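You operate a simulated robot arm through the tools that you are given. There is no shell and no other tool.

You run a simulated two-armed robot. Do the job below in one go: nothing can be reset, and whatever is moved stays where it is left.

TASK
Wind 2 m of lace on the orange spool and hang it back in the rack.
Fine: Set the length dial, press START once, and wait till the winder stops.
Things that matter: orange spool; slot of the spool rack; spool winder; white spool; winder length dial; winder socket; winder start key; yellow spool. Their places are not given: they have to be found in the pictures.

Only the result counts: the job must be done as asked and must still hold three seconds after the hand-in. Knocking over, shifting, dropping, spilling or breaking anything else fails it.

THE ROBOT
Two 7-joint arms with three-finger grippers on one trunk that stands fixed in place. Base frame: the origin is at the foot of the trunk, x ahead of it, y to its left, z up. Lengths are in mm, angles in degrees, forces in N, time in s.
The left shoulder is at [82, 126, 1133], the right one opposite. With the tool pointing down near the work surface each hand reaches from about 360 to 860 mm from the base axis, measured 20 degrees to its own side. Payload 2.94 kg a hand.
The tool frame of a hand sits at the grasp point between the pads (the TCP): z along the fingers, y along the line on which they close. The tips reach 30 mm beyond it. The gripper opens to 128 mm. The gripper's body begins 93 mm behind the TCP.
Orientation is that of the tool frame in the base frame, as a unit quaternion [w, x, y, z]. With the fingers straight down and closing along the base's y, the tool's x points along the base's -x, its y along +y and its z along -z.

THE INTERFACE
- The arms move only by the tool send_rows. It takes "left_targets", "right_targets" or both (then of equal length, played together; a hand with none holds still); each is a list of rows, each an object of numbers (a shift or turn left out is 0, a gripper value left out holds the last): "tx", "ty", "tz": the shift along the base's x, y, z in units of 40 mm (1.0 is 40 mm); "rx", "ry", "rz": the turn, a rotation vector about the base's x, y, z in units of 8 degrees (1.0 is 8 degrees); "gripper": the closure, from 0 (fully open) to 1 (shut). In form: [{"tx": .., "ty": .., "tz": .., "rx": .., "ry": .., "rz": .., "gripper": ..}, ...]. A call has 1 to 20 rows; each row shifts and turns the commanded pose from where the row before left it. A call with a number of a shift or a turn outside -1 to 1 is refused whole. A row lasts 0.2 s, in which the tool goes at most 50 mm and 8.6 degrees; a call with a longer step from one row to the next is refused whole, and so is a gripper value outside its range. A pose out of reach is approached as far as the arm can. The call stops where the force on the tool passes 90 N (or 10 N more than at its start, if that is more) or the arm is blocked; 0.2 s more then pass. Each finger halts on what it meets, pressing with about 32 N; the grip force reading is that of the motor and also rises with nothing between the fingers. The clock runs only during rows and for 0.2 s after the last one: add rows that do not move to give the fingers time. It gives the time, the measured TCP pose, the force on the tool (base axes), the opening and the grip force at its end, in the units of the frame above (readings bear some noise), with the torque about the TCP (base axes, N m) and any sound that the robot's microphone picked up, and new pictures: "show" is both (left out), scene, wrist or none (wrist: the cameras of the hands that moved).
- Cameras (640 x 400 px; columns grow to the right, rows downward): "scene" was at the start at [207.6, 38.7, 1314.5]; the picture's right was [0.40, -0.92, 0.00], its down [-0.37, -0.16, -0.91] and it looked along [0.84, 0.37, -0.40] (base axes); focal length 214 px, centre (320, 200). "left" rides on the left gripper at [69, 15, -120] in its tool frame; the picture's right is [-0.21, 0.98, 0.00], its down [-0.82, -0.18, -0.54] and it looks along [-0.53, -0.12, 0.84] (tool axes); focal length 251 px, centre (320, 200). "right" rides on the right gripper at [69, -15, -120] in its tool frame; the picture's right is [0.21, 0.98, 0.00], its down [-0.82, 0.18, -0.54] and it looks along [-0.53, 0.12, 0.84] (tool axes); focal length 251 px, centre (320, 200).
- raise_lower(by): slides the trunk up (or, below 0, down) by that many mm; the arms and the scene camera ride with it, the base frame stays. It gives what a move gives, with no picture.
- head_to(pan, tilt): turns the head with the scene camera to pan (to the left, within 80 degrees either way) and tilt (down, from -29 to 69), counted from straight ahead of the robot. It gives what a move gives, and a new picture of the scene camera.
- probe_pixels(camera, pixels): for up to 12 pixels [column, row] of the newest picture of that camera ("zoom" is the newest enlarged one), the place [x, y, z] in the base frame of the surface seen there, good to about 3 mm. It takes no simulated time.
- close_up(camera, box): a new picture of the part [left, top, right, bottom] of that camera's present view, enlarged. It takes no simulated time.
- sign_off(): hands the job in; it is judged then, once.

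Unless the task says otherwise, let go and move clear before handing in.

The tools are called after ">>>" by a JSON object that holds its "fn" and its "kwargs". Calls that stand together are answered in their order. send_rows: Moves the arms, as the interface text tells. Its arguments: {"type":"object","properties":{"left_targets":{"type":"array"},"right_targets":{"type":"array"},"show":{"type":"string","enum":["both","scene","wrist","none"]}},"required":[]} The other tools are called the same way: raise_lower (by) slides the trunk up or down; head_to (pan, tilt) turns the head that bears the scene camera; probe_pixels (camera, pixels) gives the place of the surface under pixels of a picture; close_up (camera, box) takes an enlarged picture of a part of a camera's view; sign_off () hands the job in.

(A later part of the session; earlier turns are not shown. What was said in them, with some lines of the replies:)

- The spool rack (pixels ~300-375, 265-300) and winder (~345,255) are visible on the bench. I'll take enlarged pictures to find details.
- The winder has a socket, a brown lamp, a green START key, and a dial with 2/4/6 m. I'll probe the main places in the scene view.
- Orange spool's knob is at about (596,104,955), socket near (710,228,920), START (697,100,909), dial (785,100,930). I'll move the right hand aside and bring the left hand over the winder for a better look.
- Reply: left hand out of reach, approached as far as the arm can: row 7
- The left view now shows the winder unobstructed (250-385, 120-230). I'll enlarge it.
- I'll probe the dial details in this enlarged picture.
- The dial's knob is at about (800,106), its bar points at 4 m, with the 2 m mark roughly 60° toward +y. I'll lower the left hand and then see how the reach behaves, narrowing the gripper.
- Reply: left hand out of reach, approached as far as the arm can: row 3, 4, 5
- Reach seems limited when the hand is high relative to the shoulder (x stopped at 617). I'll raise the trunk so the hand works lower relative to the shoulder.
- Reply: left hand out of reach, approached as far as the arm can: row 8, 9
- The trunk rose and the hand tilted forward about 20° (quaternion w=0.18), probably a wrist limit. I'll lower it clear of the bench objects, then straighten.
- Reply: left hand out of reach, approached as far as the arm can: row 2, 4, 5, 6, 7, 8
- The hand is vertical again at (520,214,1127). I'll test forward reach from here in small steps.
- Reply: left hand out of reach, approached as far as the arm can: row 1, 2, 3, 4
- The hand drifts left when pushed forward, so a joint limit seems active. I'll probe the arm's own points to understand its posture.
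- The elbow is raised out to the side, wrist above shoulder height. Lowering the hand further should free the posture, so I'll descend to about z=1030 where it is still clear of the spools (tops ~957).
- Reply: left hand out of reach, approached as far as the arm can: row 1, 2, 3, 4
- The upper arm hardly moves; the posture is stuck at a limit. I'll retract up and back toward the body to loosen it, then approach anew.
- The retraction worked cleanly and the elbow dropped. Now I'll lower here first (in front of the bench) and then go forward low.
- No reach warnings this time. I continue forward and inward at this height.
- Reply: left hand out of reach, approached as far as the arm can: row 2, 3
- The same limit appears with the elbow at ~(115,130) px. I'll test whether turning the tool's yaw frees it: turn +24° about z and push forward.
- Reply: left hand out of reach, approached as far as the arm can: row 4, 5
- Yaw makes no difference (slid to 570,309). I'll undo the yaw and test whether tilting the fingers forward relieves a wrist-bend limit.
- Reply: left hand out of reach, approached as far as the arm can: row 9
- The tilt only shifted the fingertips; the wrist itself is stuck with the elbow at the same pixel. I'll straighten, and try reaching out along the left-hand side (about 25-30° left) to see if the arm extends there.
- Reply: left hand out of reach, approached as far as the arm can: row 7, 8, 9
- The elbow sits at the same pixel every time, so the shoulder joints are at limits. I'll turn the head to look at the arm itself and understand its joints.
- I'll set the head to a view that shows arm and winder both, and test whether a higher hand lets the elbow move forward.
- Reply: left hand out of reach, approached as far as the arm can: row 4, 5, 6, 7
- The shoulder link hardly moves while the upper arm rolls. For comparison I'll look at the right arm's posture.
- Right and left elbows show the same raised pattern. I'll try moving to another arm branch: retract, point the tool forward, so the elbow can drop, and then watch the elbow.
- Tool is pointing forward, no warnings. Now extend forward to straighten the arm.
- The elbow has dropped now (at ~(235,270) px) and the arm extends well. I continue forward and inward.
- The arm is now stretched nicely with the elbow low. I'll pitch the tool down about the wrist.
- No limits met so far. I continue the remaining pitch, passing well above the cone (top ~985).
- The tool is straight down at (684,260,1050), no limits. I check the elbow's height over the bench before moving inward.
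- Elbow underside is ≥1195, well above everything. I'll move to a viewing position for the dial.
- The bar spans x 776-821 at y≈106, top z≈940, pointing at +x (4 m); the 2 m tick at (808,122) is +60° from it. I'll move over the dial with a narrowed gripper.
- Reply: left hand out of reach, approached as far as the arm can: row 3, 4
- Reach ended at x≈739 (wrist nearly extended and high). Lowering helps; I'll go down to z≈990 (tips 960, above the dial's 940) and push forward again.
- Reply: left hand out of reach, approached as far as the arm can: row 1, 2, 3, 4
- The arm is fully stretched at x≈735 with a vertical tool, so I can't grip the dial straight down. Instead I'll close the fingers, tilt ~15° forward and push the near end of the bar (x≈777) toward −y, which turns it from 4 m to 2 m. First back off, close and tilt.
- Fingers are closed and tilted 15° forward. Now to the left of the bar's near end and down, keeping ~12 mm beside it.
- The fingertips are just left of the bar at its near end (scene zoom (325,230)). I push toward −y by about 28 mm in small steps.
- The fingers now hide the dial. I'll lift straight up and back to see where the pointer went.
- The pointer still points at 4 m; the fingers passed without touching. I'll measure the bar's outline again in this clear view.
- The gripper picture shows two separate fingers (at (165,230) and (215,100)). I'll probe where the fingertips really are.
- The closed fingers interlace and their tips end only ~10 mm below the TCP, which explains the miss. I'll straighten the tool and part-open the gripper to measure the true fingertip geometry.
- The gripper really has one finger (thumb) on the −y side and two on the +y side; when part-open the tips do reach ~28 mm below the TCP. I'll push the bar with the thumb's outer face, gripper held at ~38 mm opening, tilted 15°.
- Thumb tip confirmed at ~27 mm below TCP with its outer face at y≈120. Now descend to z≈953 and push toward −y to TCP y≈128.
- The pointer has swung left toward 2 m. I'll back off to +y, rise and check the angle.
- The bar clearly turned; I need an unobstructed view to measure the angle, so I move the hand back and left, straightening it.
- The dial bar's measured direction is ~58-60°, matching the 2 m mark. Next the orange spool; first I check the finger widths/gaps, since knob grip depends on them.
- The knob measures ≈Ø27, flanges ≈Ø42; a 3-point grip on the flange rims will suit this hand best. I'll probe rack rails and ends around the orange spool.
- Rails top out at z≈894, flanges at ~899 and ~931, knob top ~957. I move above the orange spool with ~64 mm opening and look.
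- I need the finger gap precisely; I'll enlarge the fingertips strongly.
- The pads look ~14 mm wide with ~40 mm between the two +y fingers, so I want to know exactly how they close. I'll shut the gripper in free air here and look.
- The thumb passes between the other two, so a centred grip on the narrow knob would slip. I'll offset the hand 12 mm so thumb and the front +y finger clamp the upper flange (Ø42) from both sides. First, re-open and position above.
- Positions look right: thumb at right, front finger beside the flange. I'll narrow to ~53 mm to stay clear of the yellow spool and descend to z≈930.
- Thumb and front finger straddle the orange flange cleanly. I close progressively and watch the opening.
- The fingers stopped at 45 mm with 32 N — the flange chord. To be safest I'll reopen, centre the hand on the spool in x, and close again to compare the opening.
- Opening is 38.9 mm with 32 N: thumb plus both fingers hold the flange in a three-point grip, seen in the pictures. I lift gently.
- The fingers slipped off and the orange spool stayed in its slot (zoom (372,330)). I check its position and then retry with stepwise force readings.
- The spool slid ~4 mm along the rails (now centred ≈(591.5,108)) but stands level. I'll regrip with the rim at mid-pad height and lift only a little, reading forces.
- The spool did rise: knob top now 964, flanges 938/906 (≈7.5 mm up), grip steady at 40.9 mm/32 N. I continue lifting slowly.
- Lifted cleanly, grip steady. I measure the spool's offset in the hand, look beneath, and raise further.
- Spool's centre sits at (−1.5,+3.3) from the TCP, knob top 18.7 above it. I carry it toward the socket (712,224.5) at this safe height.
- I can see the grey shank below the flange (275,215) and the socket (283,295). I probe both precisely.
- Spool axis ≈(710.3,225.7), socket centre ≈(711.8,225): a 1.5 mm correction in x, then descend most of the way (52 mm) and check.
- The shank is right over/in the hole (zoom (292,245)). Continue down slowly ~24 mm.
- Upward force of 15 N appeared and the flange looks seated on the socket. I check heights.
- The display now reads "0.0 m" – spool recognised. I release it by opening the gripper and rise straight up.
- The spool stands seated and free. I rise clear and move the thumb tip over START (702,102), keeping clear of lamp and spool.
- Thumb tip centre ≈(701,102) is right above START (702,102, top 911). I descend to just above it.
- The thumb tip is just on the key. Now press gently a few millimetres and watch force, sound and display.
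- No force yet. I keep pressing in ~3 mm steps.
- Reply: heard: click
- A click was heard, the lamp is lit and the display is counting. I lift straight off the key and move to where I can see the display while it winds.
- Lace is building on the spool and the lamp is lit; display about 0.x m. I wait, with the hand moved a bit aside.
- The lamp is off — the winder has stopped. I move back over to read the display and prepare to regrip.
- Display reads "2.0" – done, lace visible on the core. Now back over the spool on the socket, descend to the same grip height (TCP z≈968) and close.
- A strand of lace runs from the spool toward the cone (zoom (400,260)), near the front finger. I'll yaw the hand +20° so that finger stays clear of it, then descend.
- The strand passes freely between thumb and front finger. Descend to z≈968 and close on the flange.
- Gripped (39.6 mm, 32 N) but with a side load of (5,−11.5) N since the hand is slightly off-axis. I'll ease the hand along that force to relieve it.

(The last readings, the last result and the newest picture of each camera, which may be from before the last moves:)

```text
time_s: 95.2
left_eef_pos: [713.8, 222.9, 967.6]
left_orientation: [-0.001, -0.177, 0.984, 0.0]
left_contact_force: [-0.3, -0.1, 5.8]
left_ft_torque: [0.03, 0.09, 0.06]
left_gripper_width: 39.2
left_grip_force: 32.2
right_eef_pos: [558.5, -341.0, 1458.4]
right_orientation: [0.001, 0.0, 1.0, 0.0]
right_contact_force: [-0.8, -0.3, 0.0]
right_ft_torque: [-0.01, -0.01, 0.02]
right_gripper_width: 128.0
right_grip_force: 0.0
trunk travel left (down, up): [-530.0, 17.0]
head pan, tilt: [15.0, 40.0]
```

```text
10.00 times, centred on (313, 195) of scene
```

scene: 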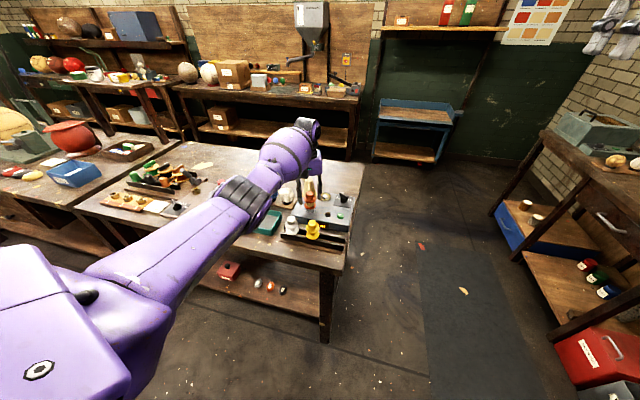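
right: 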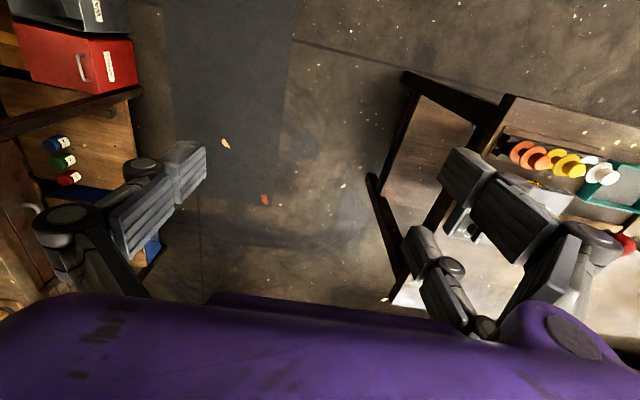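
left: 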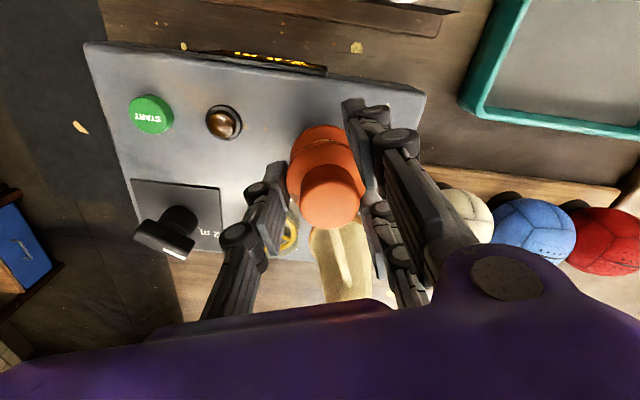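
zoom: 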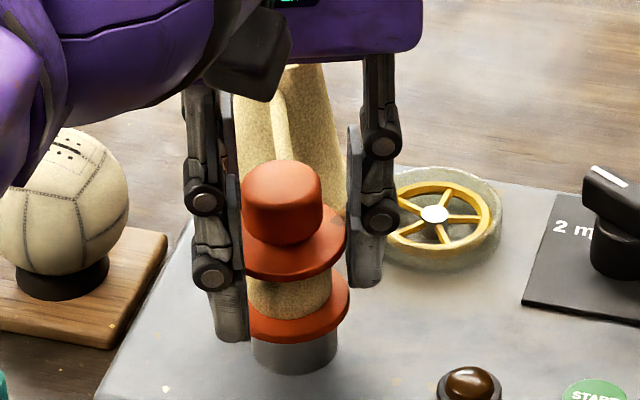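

Side load is gone. Lift slowly out of the socket.

>>> {"fn": "send_rows", "kwargs": {"left_targets": [{"tz": 0.1}, {"tz": 0.1}, {"tz": 0.15}, {"tz": 0.2}, {"tz": 0.2}, {}], "show": "wrist"}}

>>> {"fn": "close_up", "kwargs": {"camera": "scene", "box": [295, 170, 331, 210]}}

```text
time_s: 96.6
left_eef_pos: [714.9, 222.3, 997.9]
left_orientation: [0.0, -0.175, 0.985, -0.001]
left_contact_force: [0.1, 0.3, -1.0]
left_ft_torque: [0.0, 0.02, -0.01]
left_gripper_width: 38.9
left_grip_force: 31.9
right_eef_pos: [561.1, -340.2, 1457.7]
right_orientation: [0.0, 0.0, 1.0, 0.0]
right_contact_force: [0.0, 0.4, 0.1]
right_ft_torque: [0.01, 0.0, 0.02]
right_gripper_width: 128.0
right_grip_force: 0.3
trunk travel left (down, up): [-530.0, 17.0]
head pan, tilt: [15.0, 40.0]
```

left: 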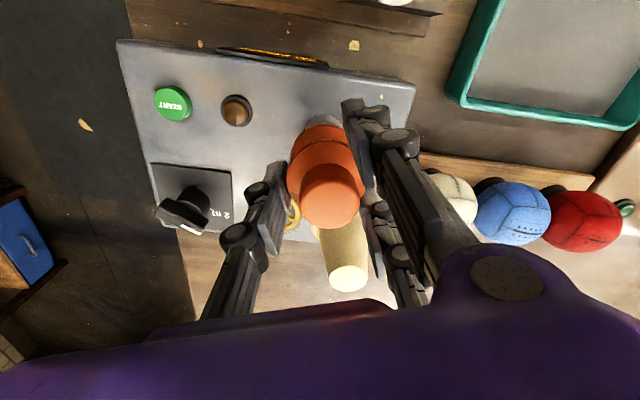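

```text
10.00 times, centred on (313, 190) of scene
```

zoom: 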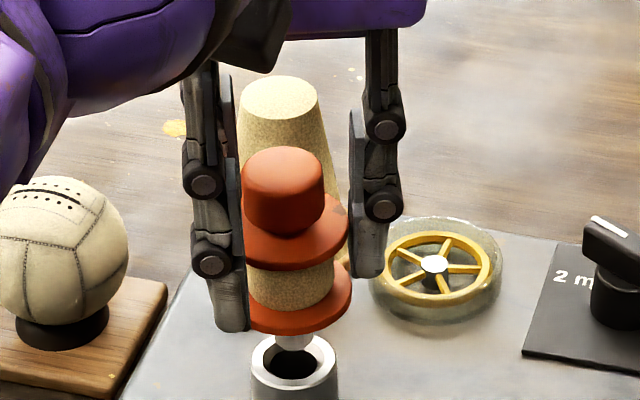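

The spool is out, lace on its core, strand gone. Raise to carrying height and yaw back.

>>> {"fn": "send_rows", "kwargs": {"left_targets": [{"tz": 0.3}, {"tz": 0.4}, {"tz": 0.4}, {"rz": -0.6}, {"rz": -0.7}, {"rz": -0.7}, {"rz": -0.5}, {}], "show": "wrist"}}

```text
time_s: 98.4
left_eef_pos: [714.8, 221.9, 1041.2]
left_orientation: [0.0, -0.002, 1.0, -0.001]
left_contact_force: [-0.3, 0.1, -0.5]
left_ft_torque: [0.02, -0.05, 0.05]
left_gripper_width: 38.8
left_grip_force: 32.3
right_eef_pos: [559.7, -339.6, 1456.9]
right_orientation: [0.0, 0.001, 1.0, 0.0]
right_contact_force: [0.0, -0.3, 0.3]
right_ft_torque: [-0.01, 0.04, 0.04]
right_gripper_width: 128.3
right_grip_force: 0.1
trunk travel left (down, up): [-530.0, 17.0]
head pan, tilt: [15.0, 40.0]
```

left: 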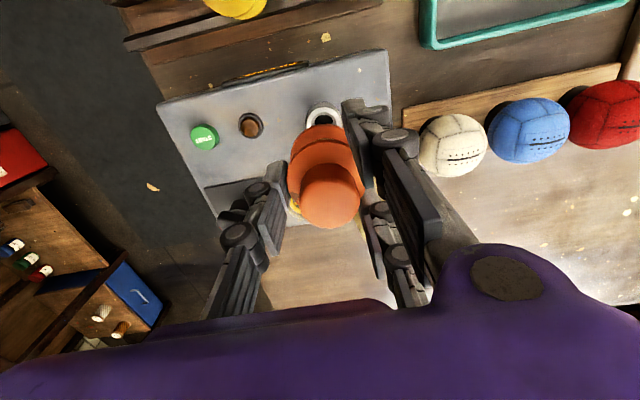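

Steady grip. Carry the spool back diagonally to above its rack place.

>>> {"fn": "send_rows", "kwargs": {"left_targets": [{"tx": -0.2, "ty": -0.2}, {"tx": -0.38, "ty": -0.38}, {"tx": -0.4, "ty": -0.4}, {"tx": -0.4, "ty": -0.4}, {"tx": -0.4, "ty": -0.4}, {"tx": -0.4, "ty": -0.4}, {"tx": -0.4, "ty": -0.4}, {"tx": -0.3, "ty": -0.3}, {"tx": -0.14, "ty": -0.15}, {}], "show": "both"}}

>>> {"fn": "close_up", "kwargs": {"camera": "scene", "box": [310, 195, 350, 245]}}

>>> {"fn": "close_up", "kwargs": {"camera": "left", "box": [230, 80, 430, 240]}}

```text
time_s: 100.6
left_eef_pos: [593.2, 99.4, 1041.3]
left_orientation: [-0.001, -0.002, 1.0, -0.001]
left_contact_force: [0.1, 0.0, -0.4]
left_ft_torque: [0.01, 0.02, -0.02]
left_gripper_width: 39.0
left_grip_force: 31.4
right_eef_pos: [559.7, -339.5, 1458.1]
right_orientation: [0.0, 0.001, 1.0, 0.0]
right_contact_force: [-0.4, -0.6, 0.2]
right_ft_torque: [-0.04, 0.02, -0.02]
right_gripper_width: 128.1
right_grip_force: 0.0
trunk travel left (down, up): [-530.0, 17.0]
head pan, tilt: [15.0, 40.0]
```

scene: 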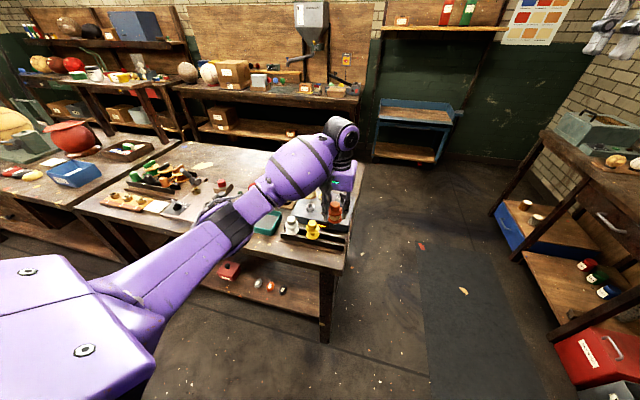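
left: 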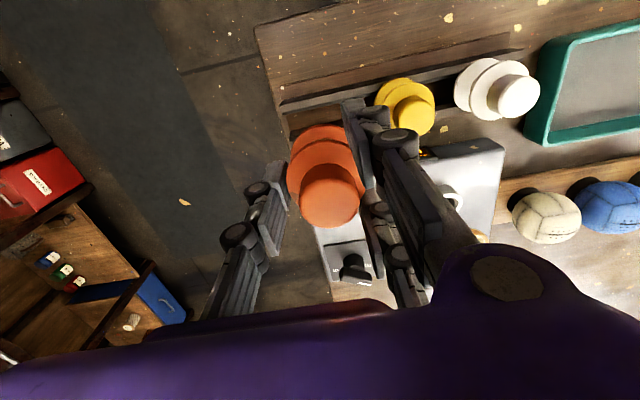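

```text
8.00 times, centred on (330, 220) of scene
```

zoom: 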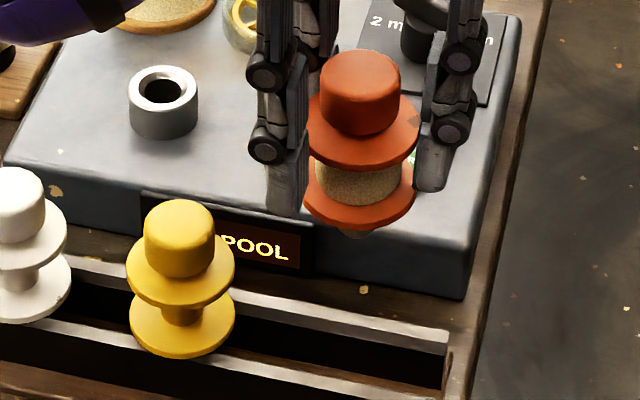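

```text
2.50 times, centred on (330, 160) of left
```

zoom: 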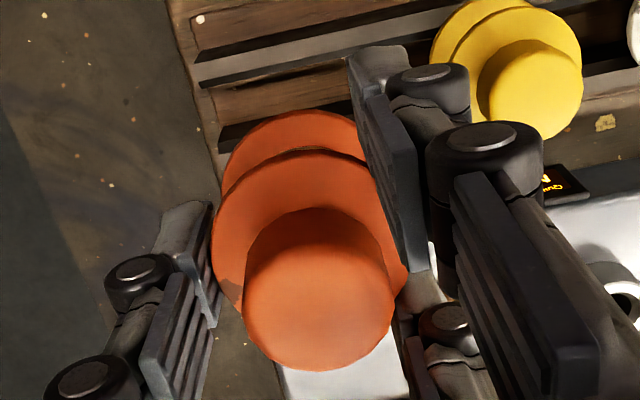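

>>> {"fn": "close_up", "kwargs": {"camera": "scene", "box": [312, 200, 352, 245]}}

>>> {"fn": "probe_pixels", "kwargs": {"camera": "left", "pixels": [[330, 198], [330, 180], [330, 220], [305, 198], [355, 198]]}}

```text
8.89 times, centred on (332, 222) of scene
```

zoom: 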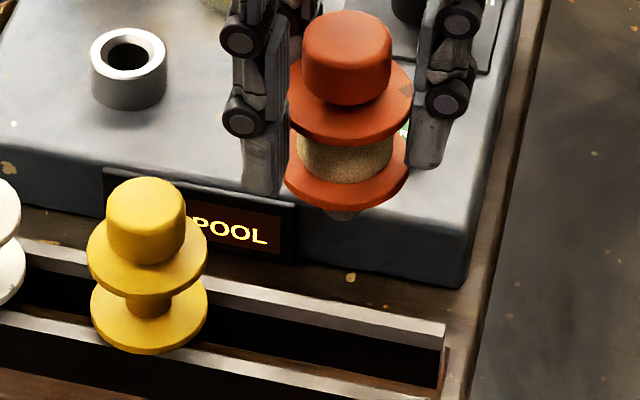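

```text
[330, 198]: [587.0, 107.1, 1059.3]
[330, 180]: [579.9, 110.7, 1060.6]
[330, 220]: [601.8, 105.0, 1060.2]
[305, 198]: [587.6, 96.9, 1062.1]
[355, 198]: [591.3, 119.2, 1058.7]
```

>>> {"fn": "probe_pixels", "kwargs": {"camera": "zoom", "pixels": [[342, 216], [336, 215], [348, 215], [345, 195], [300, 180], [390, 178], [400, 323], [300, 300], [400, 392], [250, 356], [147, 335], [380, 355]]}}

```text
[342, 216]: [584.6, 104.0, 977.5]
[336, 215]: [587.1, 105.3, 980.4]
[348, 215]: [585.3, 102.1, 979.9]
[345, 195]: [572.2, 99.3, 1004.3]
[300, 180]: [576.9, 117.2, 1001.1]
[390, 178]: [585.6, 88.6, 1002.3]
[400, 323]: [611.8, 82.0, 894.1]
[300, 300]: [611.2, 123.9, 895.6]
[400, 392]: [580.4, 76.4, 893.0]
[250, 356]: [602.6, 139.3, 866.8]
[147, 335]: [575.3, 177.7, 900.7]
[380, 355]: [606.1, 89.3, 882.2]
```

Spool axis ≈(592,104), slot centre x≈593.5. Shift +1.6 mm in x and lower toward the rails (final TCP ≈937).

>>> {"fn": "send_rows", "kwargs": {"left_targets": [{"tx": 0.04}, {"tz": -0.3}, {"tz": -0.35}, {"tz": -0.35}, {"tz": -0.35}, {"tz": -0.35}, {"tz": -0.3}, {"tz": -0.2}, {}], "show": "wrist"}}

>>> {"fn": "close_up", "kwargs": {"camera": "scene", "box": [312, 205, 352, 250]}}

```text
time_s: 102.6
left_eef_pos: [596.3, 100.5, 953.9]
left_orientation: [-0.001, -0.002, 1.0, -0.001]
left_contact_force: [0.2, 0.5, -0.2]
left_ft_torque: [-0.01, -0.02, -0.01]
left_gripper_width: 38.8
left_grip_force: 31.7
right_eef_pos: [560.0, -339.3, 1457.5]
right_orientation: [-0.001, 0.0, 1.0, -0.001]
right_contact_force: [0.0, 0.3, 0.0]
right_ft_torque: [0.01, 0.03, -0.03]
right_gripper_width: 128.0
right_grip_force: 0.1
trunk travel left (down, up): [-530.0, 17.0]
head pan, tilt: [15.0, 40.0]
```

left: 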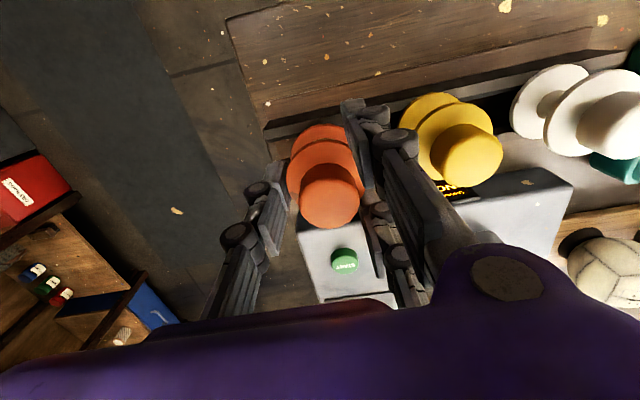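

```text
8.89 times, centred on (332, 228) of scene
```

zoom: 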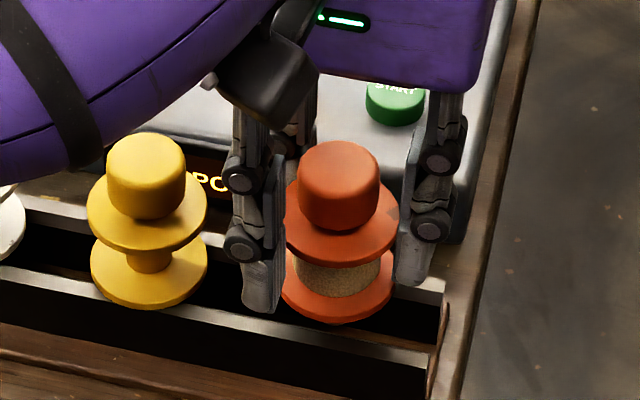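

No contact yet, shank entering between the rails. Lower the last ~17 mm gently.

>>> {"fn": "send_rows", "kwargs": {"left_targets": [{"tz": -0.12}, {"tz": -0.12}, {"tz": -0.1}, {"tz": -0.08}, {}], "show": "wrist"}}

>>> {"fn": "close_up", "kwargs": {"camera": "scene", "box": [312, 205, 352, 250]}}

>>> {"fn": "probe_pixels", "kwargs": {"camera": "zoom", "pixels": [[340, 320], [330, 318], [340, 250], [340, 175], [340, 165], [390, 330], [280, 310]]}}

```text
time_s: 103.8
left_eef_pos: [595.4, 99.4, 938.3]
left_orientation: [0.001, -0.002, 1.0, -0.001]
left_contact_force: [-0.1, 1.6, 9.7]
left_ft_torque: [0.24, 0.2, -0.04]
left_gripper_width: 38.6
left_grip_force: 32.5
right_eef_pos: [559.2, -340.6, 1458.3]
right_orientation: [0.001, 0.0, 1.0, 0.0]
right_contact_force: [0.0, -0.1, -0.2]
right_ft_torque: [-0.02, 0.04, -0.06]
right_gripper_width: 128.0
right_grip_force: 0.0
trunk travel left (down, up): [-530.0, 17.0]
head pan, tilt: [15.0, 40.0]
```

left: 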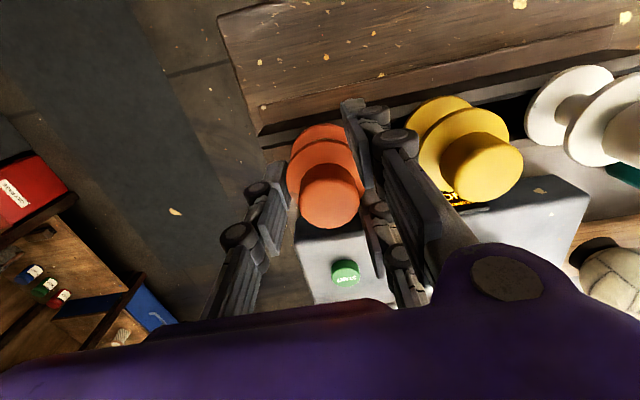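

```text
8.89 times, centred on (332, 228) of scene
```

zoom: 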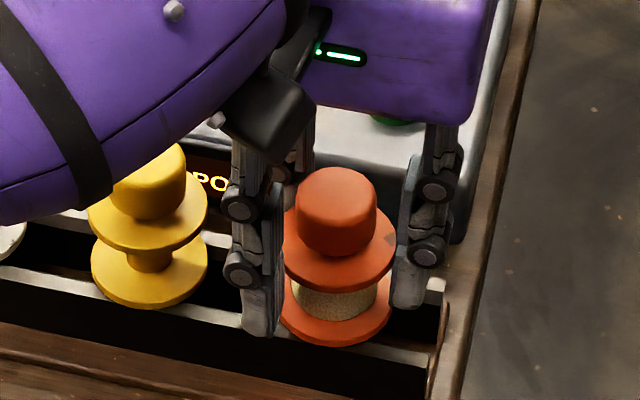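

```text
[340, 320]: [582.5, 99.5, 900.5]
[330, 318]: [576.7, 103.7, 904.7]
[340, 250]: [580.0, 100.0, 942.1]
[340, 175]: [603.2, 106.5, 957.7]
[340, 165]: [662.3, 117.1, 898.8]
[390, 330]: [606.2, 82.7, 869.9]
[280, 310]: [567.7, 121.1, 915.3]
```

The flange rests on the rails (knob top ≈957, flange ≈900, 10 N contact). Release slowly.

>>> {"fn": "send_rows", "kwargs": {"left_targets": [{"gripper": 0.7}, {"gripper": 0.65}, {"gripper": 0.59}, {}, {}], "show": "wrist"}}

>>> {"fn": "close_up", "kwargs": {"camera": "scene", "box": [312, 205, 352, 250]}}

```text
time_s: 105.0
left_eef_pos: [595.8, 100.7, 936.1]
left_orientation: [-0.001, -0.002, 1.0, -0.001]
left_contact_force: [0.4, 0.1, 0.4]
left_ft_torque: [0.01, 0.03, 0.02]
left_gripper_width: 52.6
left_grip_force: 0.1
right_eef_pos: [559.6, -339.7, 1457.2]
right_orientation: [0.0, 0.0, 1.0, 0.0]
right_contact_force: [0.2, 0.8, 0.8]
right_ft_torque: [-0.02, 0.0, -0.01]
right_gripper_width: 127.9
right_grip_force: 0.1
trunk travel left (down, up): [-530.0, 17.0]
head pan, tilt: [15.0, 40.0]
```

left: 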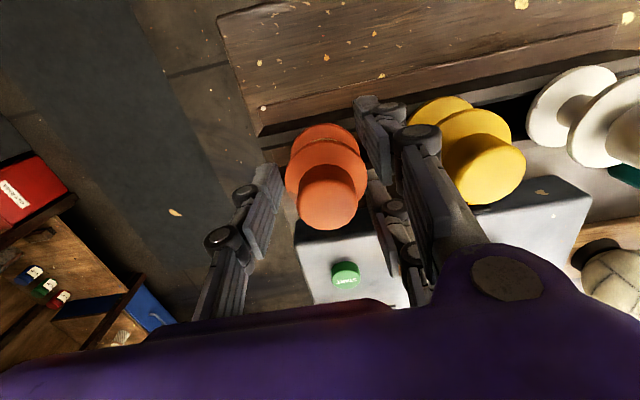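

```text
8.89 times, centred on (332, 228) of scene
```

zoom: 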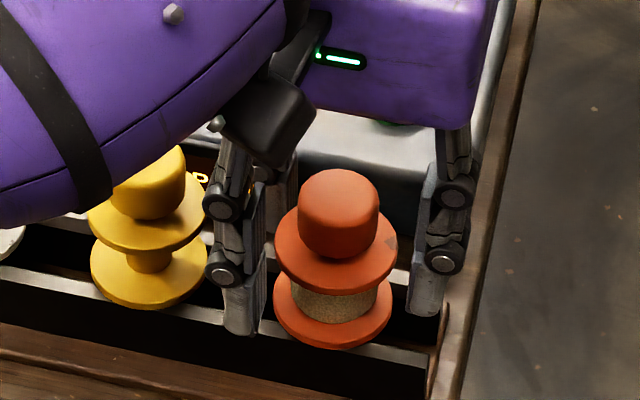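

The spool stands free in the rack. Rise straight up and clear.

>>> {"fn": "send_rows", "kwargs": {"left_targets": [{"tz": 0.3}, {"tz": 0.5}, {"tz": 0.7}, {"tz": 0.8}, {"tz": 0.8}, {"tz": 0.8}, {"tz": 0.6}, {"ty": 0.8}, {"ty": 0.8}, {"ty": 0.8}, {}], "show": "both"}}

>>> {"fn": "close_up", "kwargs": {"camera": "scene", "box": [290, 180, 360, 250]}}

>>> {"fn": "close_up", "kwargs": {"camera": "left", "box": [150, 60, 450, 260]}}

```text
time_s: 107.4
left_eef_pos: [596.4, 196.0, 1117.2]
left_orientation: [-0.001, -0.001, 1.0, 0.0]
left_contact_force: [-0.5, -0.2, 0.3]
left_ft_torque: [-0.01, -0.01, -0.01]
left_gripper_width: 52.4
left_grip_force: 0.1
right_eef_pos: [560.6, -340.3, 1456.9]
right_orientation: [0.001, 0.0, 1.0, 0.0]
right_contact_force: [-0.8, -1.1, 0.1]
right_ft_torque: [0.01, 0.02, 0.01]
right_gripper_width: 128.0
right_grip_force: 0.1
trunk travel left (down, up): [-530.0, 17.0]
head pan, tilt: [15.0, 40.0]
```

scene: 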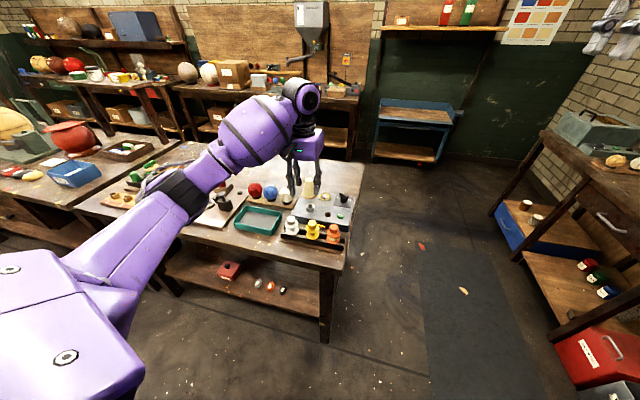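
left: 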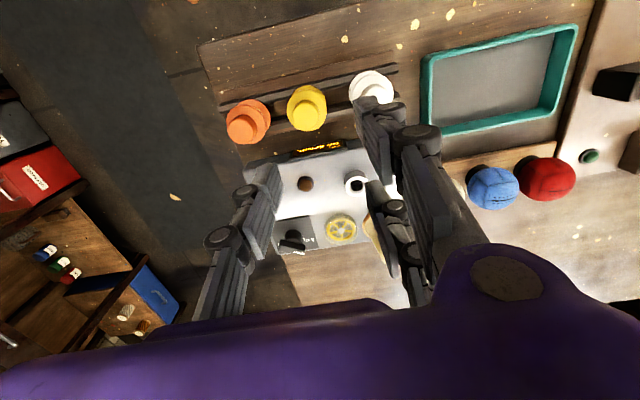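

```text
5.71 times, centred on (325, 215) of scene
```

zoom: 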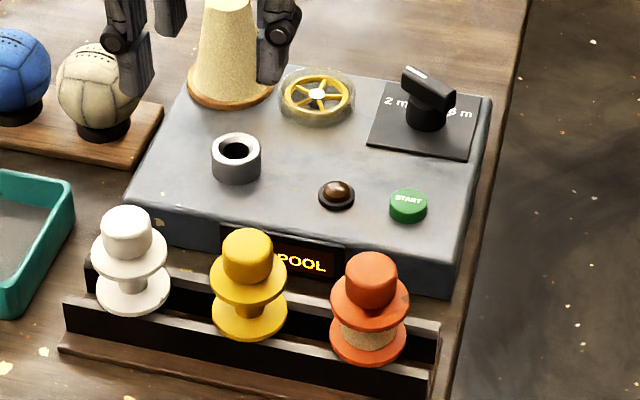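

```text
2.00 times, centred on (300, 160) of left
```

zoom: 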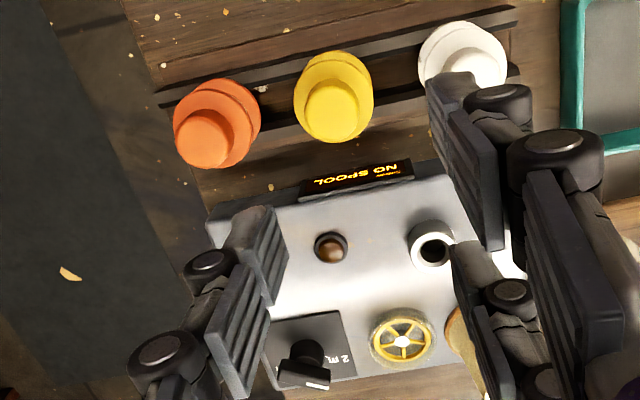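

Orange spool hangs in the rack with lace on it, yellow and white untouched, winder shows NO SPOOL. I verify its height and uprightness by probing.

>>> {"fn": "close_up", "kwargs": {"camera": "scene", "box": [318, 218, 350, 246]}}

>>> {"fn": "probe_pixels", "kwargs": {"camera": "zoom", "pixels": [[315, 110], [315, 130], [290, 120], [345, 120], [300, 255], [300, 345], [10, 60], [10, 190]]}}

```text
14.29 times, centred on (334, 232) of scene
```

zoom: 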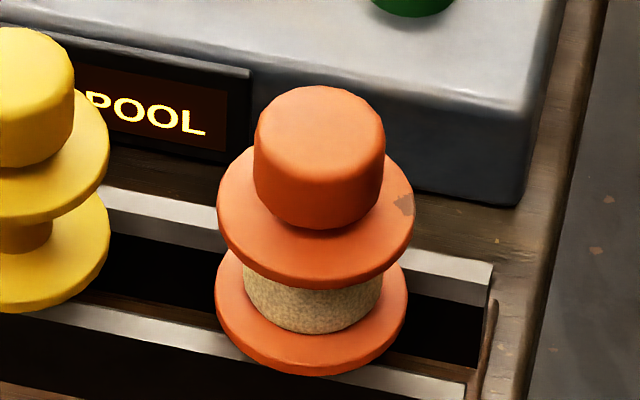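

```text
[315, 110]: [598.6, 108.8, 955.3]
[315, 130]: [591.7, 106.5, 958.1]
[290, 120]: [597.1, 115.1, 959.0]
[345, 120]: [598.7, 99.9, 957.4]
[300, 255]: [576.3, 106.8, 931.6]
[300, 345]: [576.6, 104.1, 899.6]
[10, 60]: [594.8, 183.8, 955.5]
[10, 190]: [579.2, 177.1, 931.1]
```

The orange spool stands upright at its original height (knob top ≈957, flanges 931/900) in the rack slot. It carries 2 m of lace, and the hand is well clear. I hand the job in.

>>> {"fn": "sign_off", "kwargs": {}}

```text
The job is handed in.
```

The orange spool has 2 m of lace on it and is back in the spool rack. I've handed the job in and haven't seen the verdict.

- **Winding:** I set the dial to 2 m and pressed START once. There was a click and the lamp lit. It went out when the winder stopped, with the display reading 2.0.
- **Spool:** It stands upright at its original height, within a few millimetres of its original spot in the rack, with lace visible on its core. On my first lift the fingers slipped off and slid it about 4 mm along the rails. It stayed upright in its slot, and the second grip held.
- **Everything else:** The yellow and white spools look untouched in the last pictures. The winder shows NO SPOOL, and the hand is well clear.
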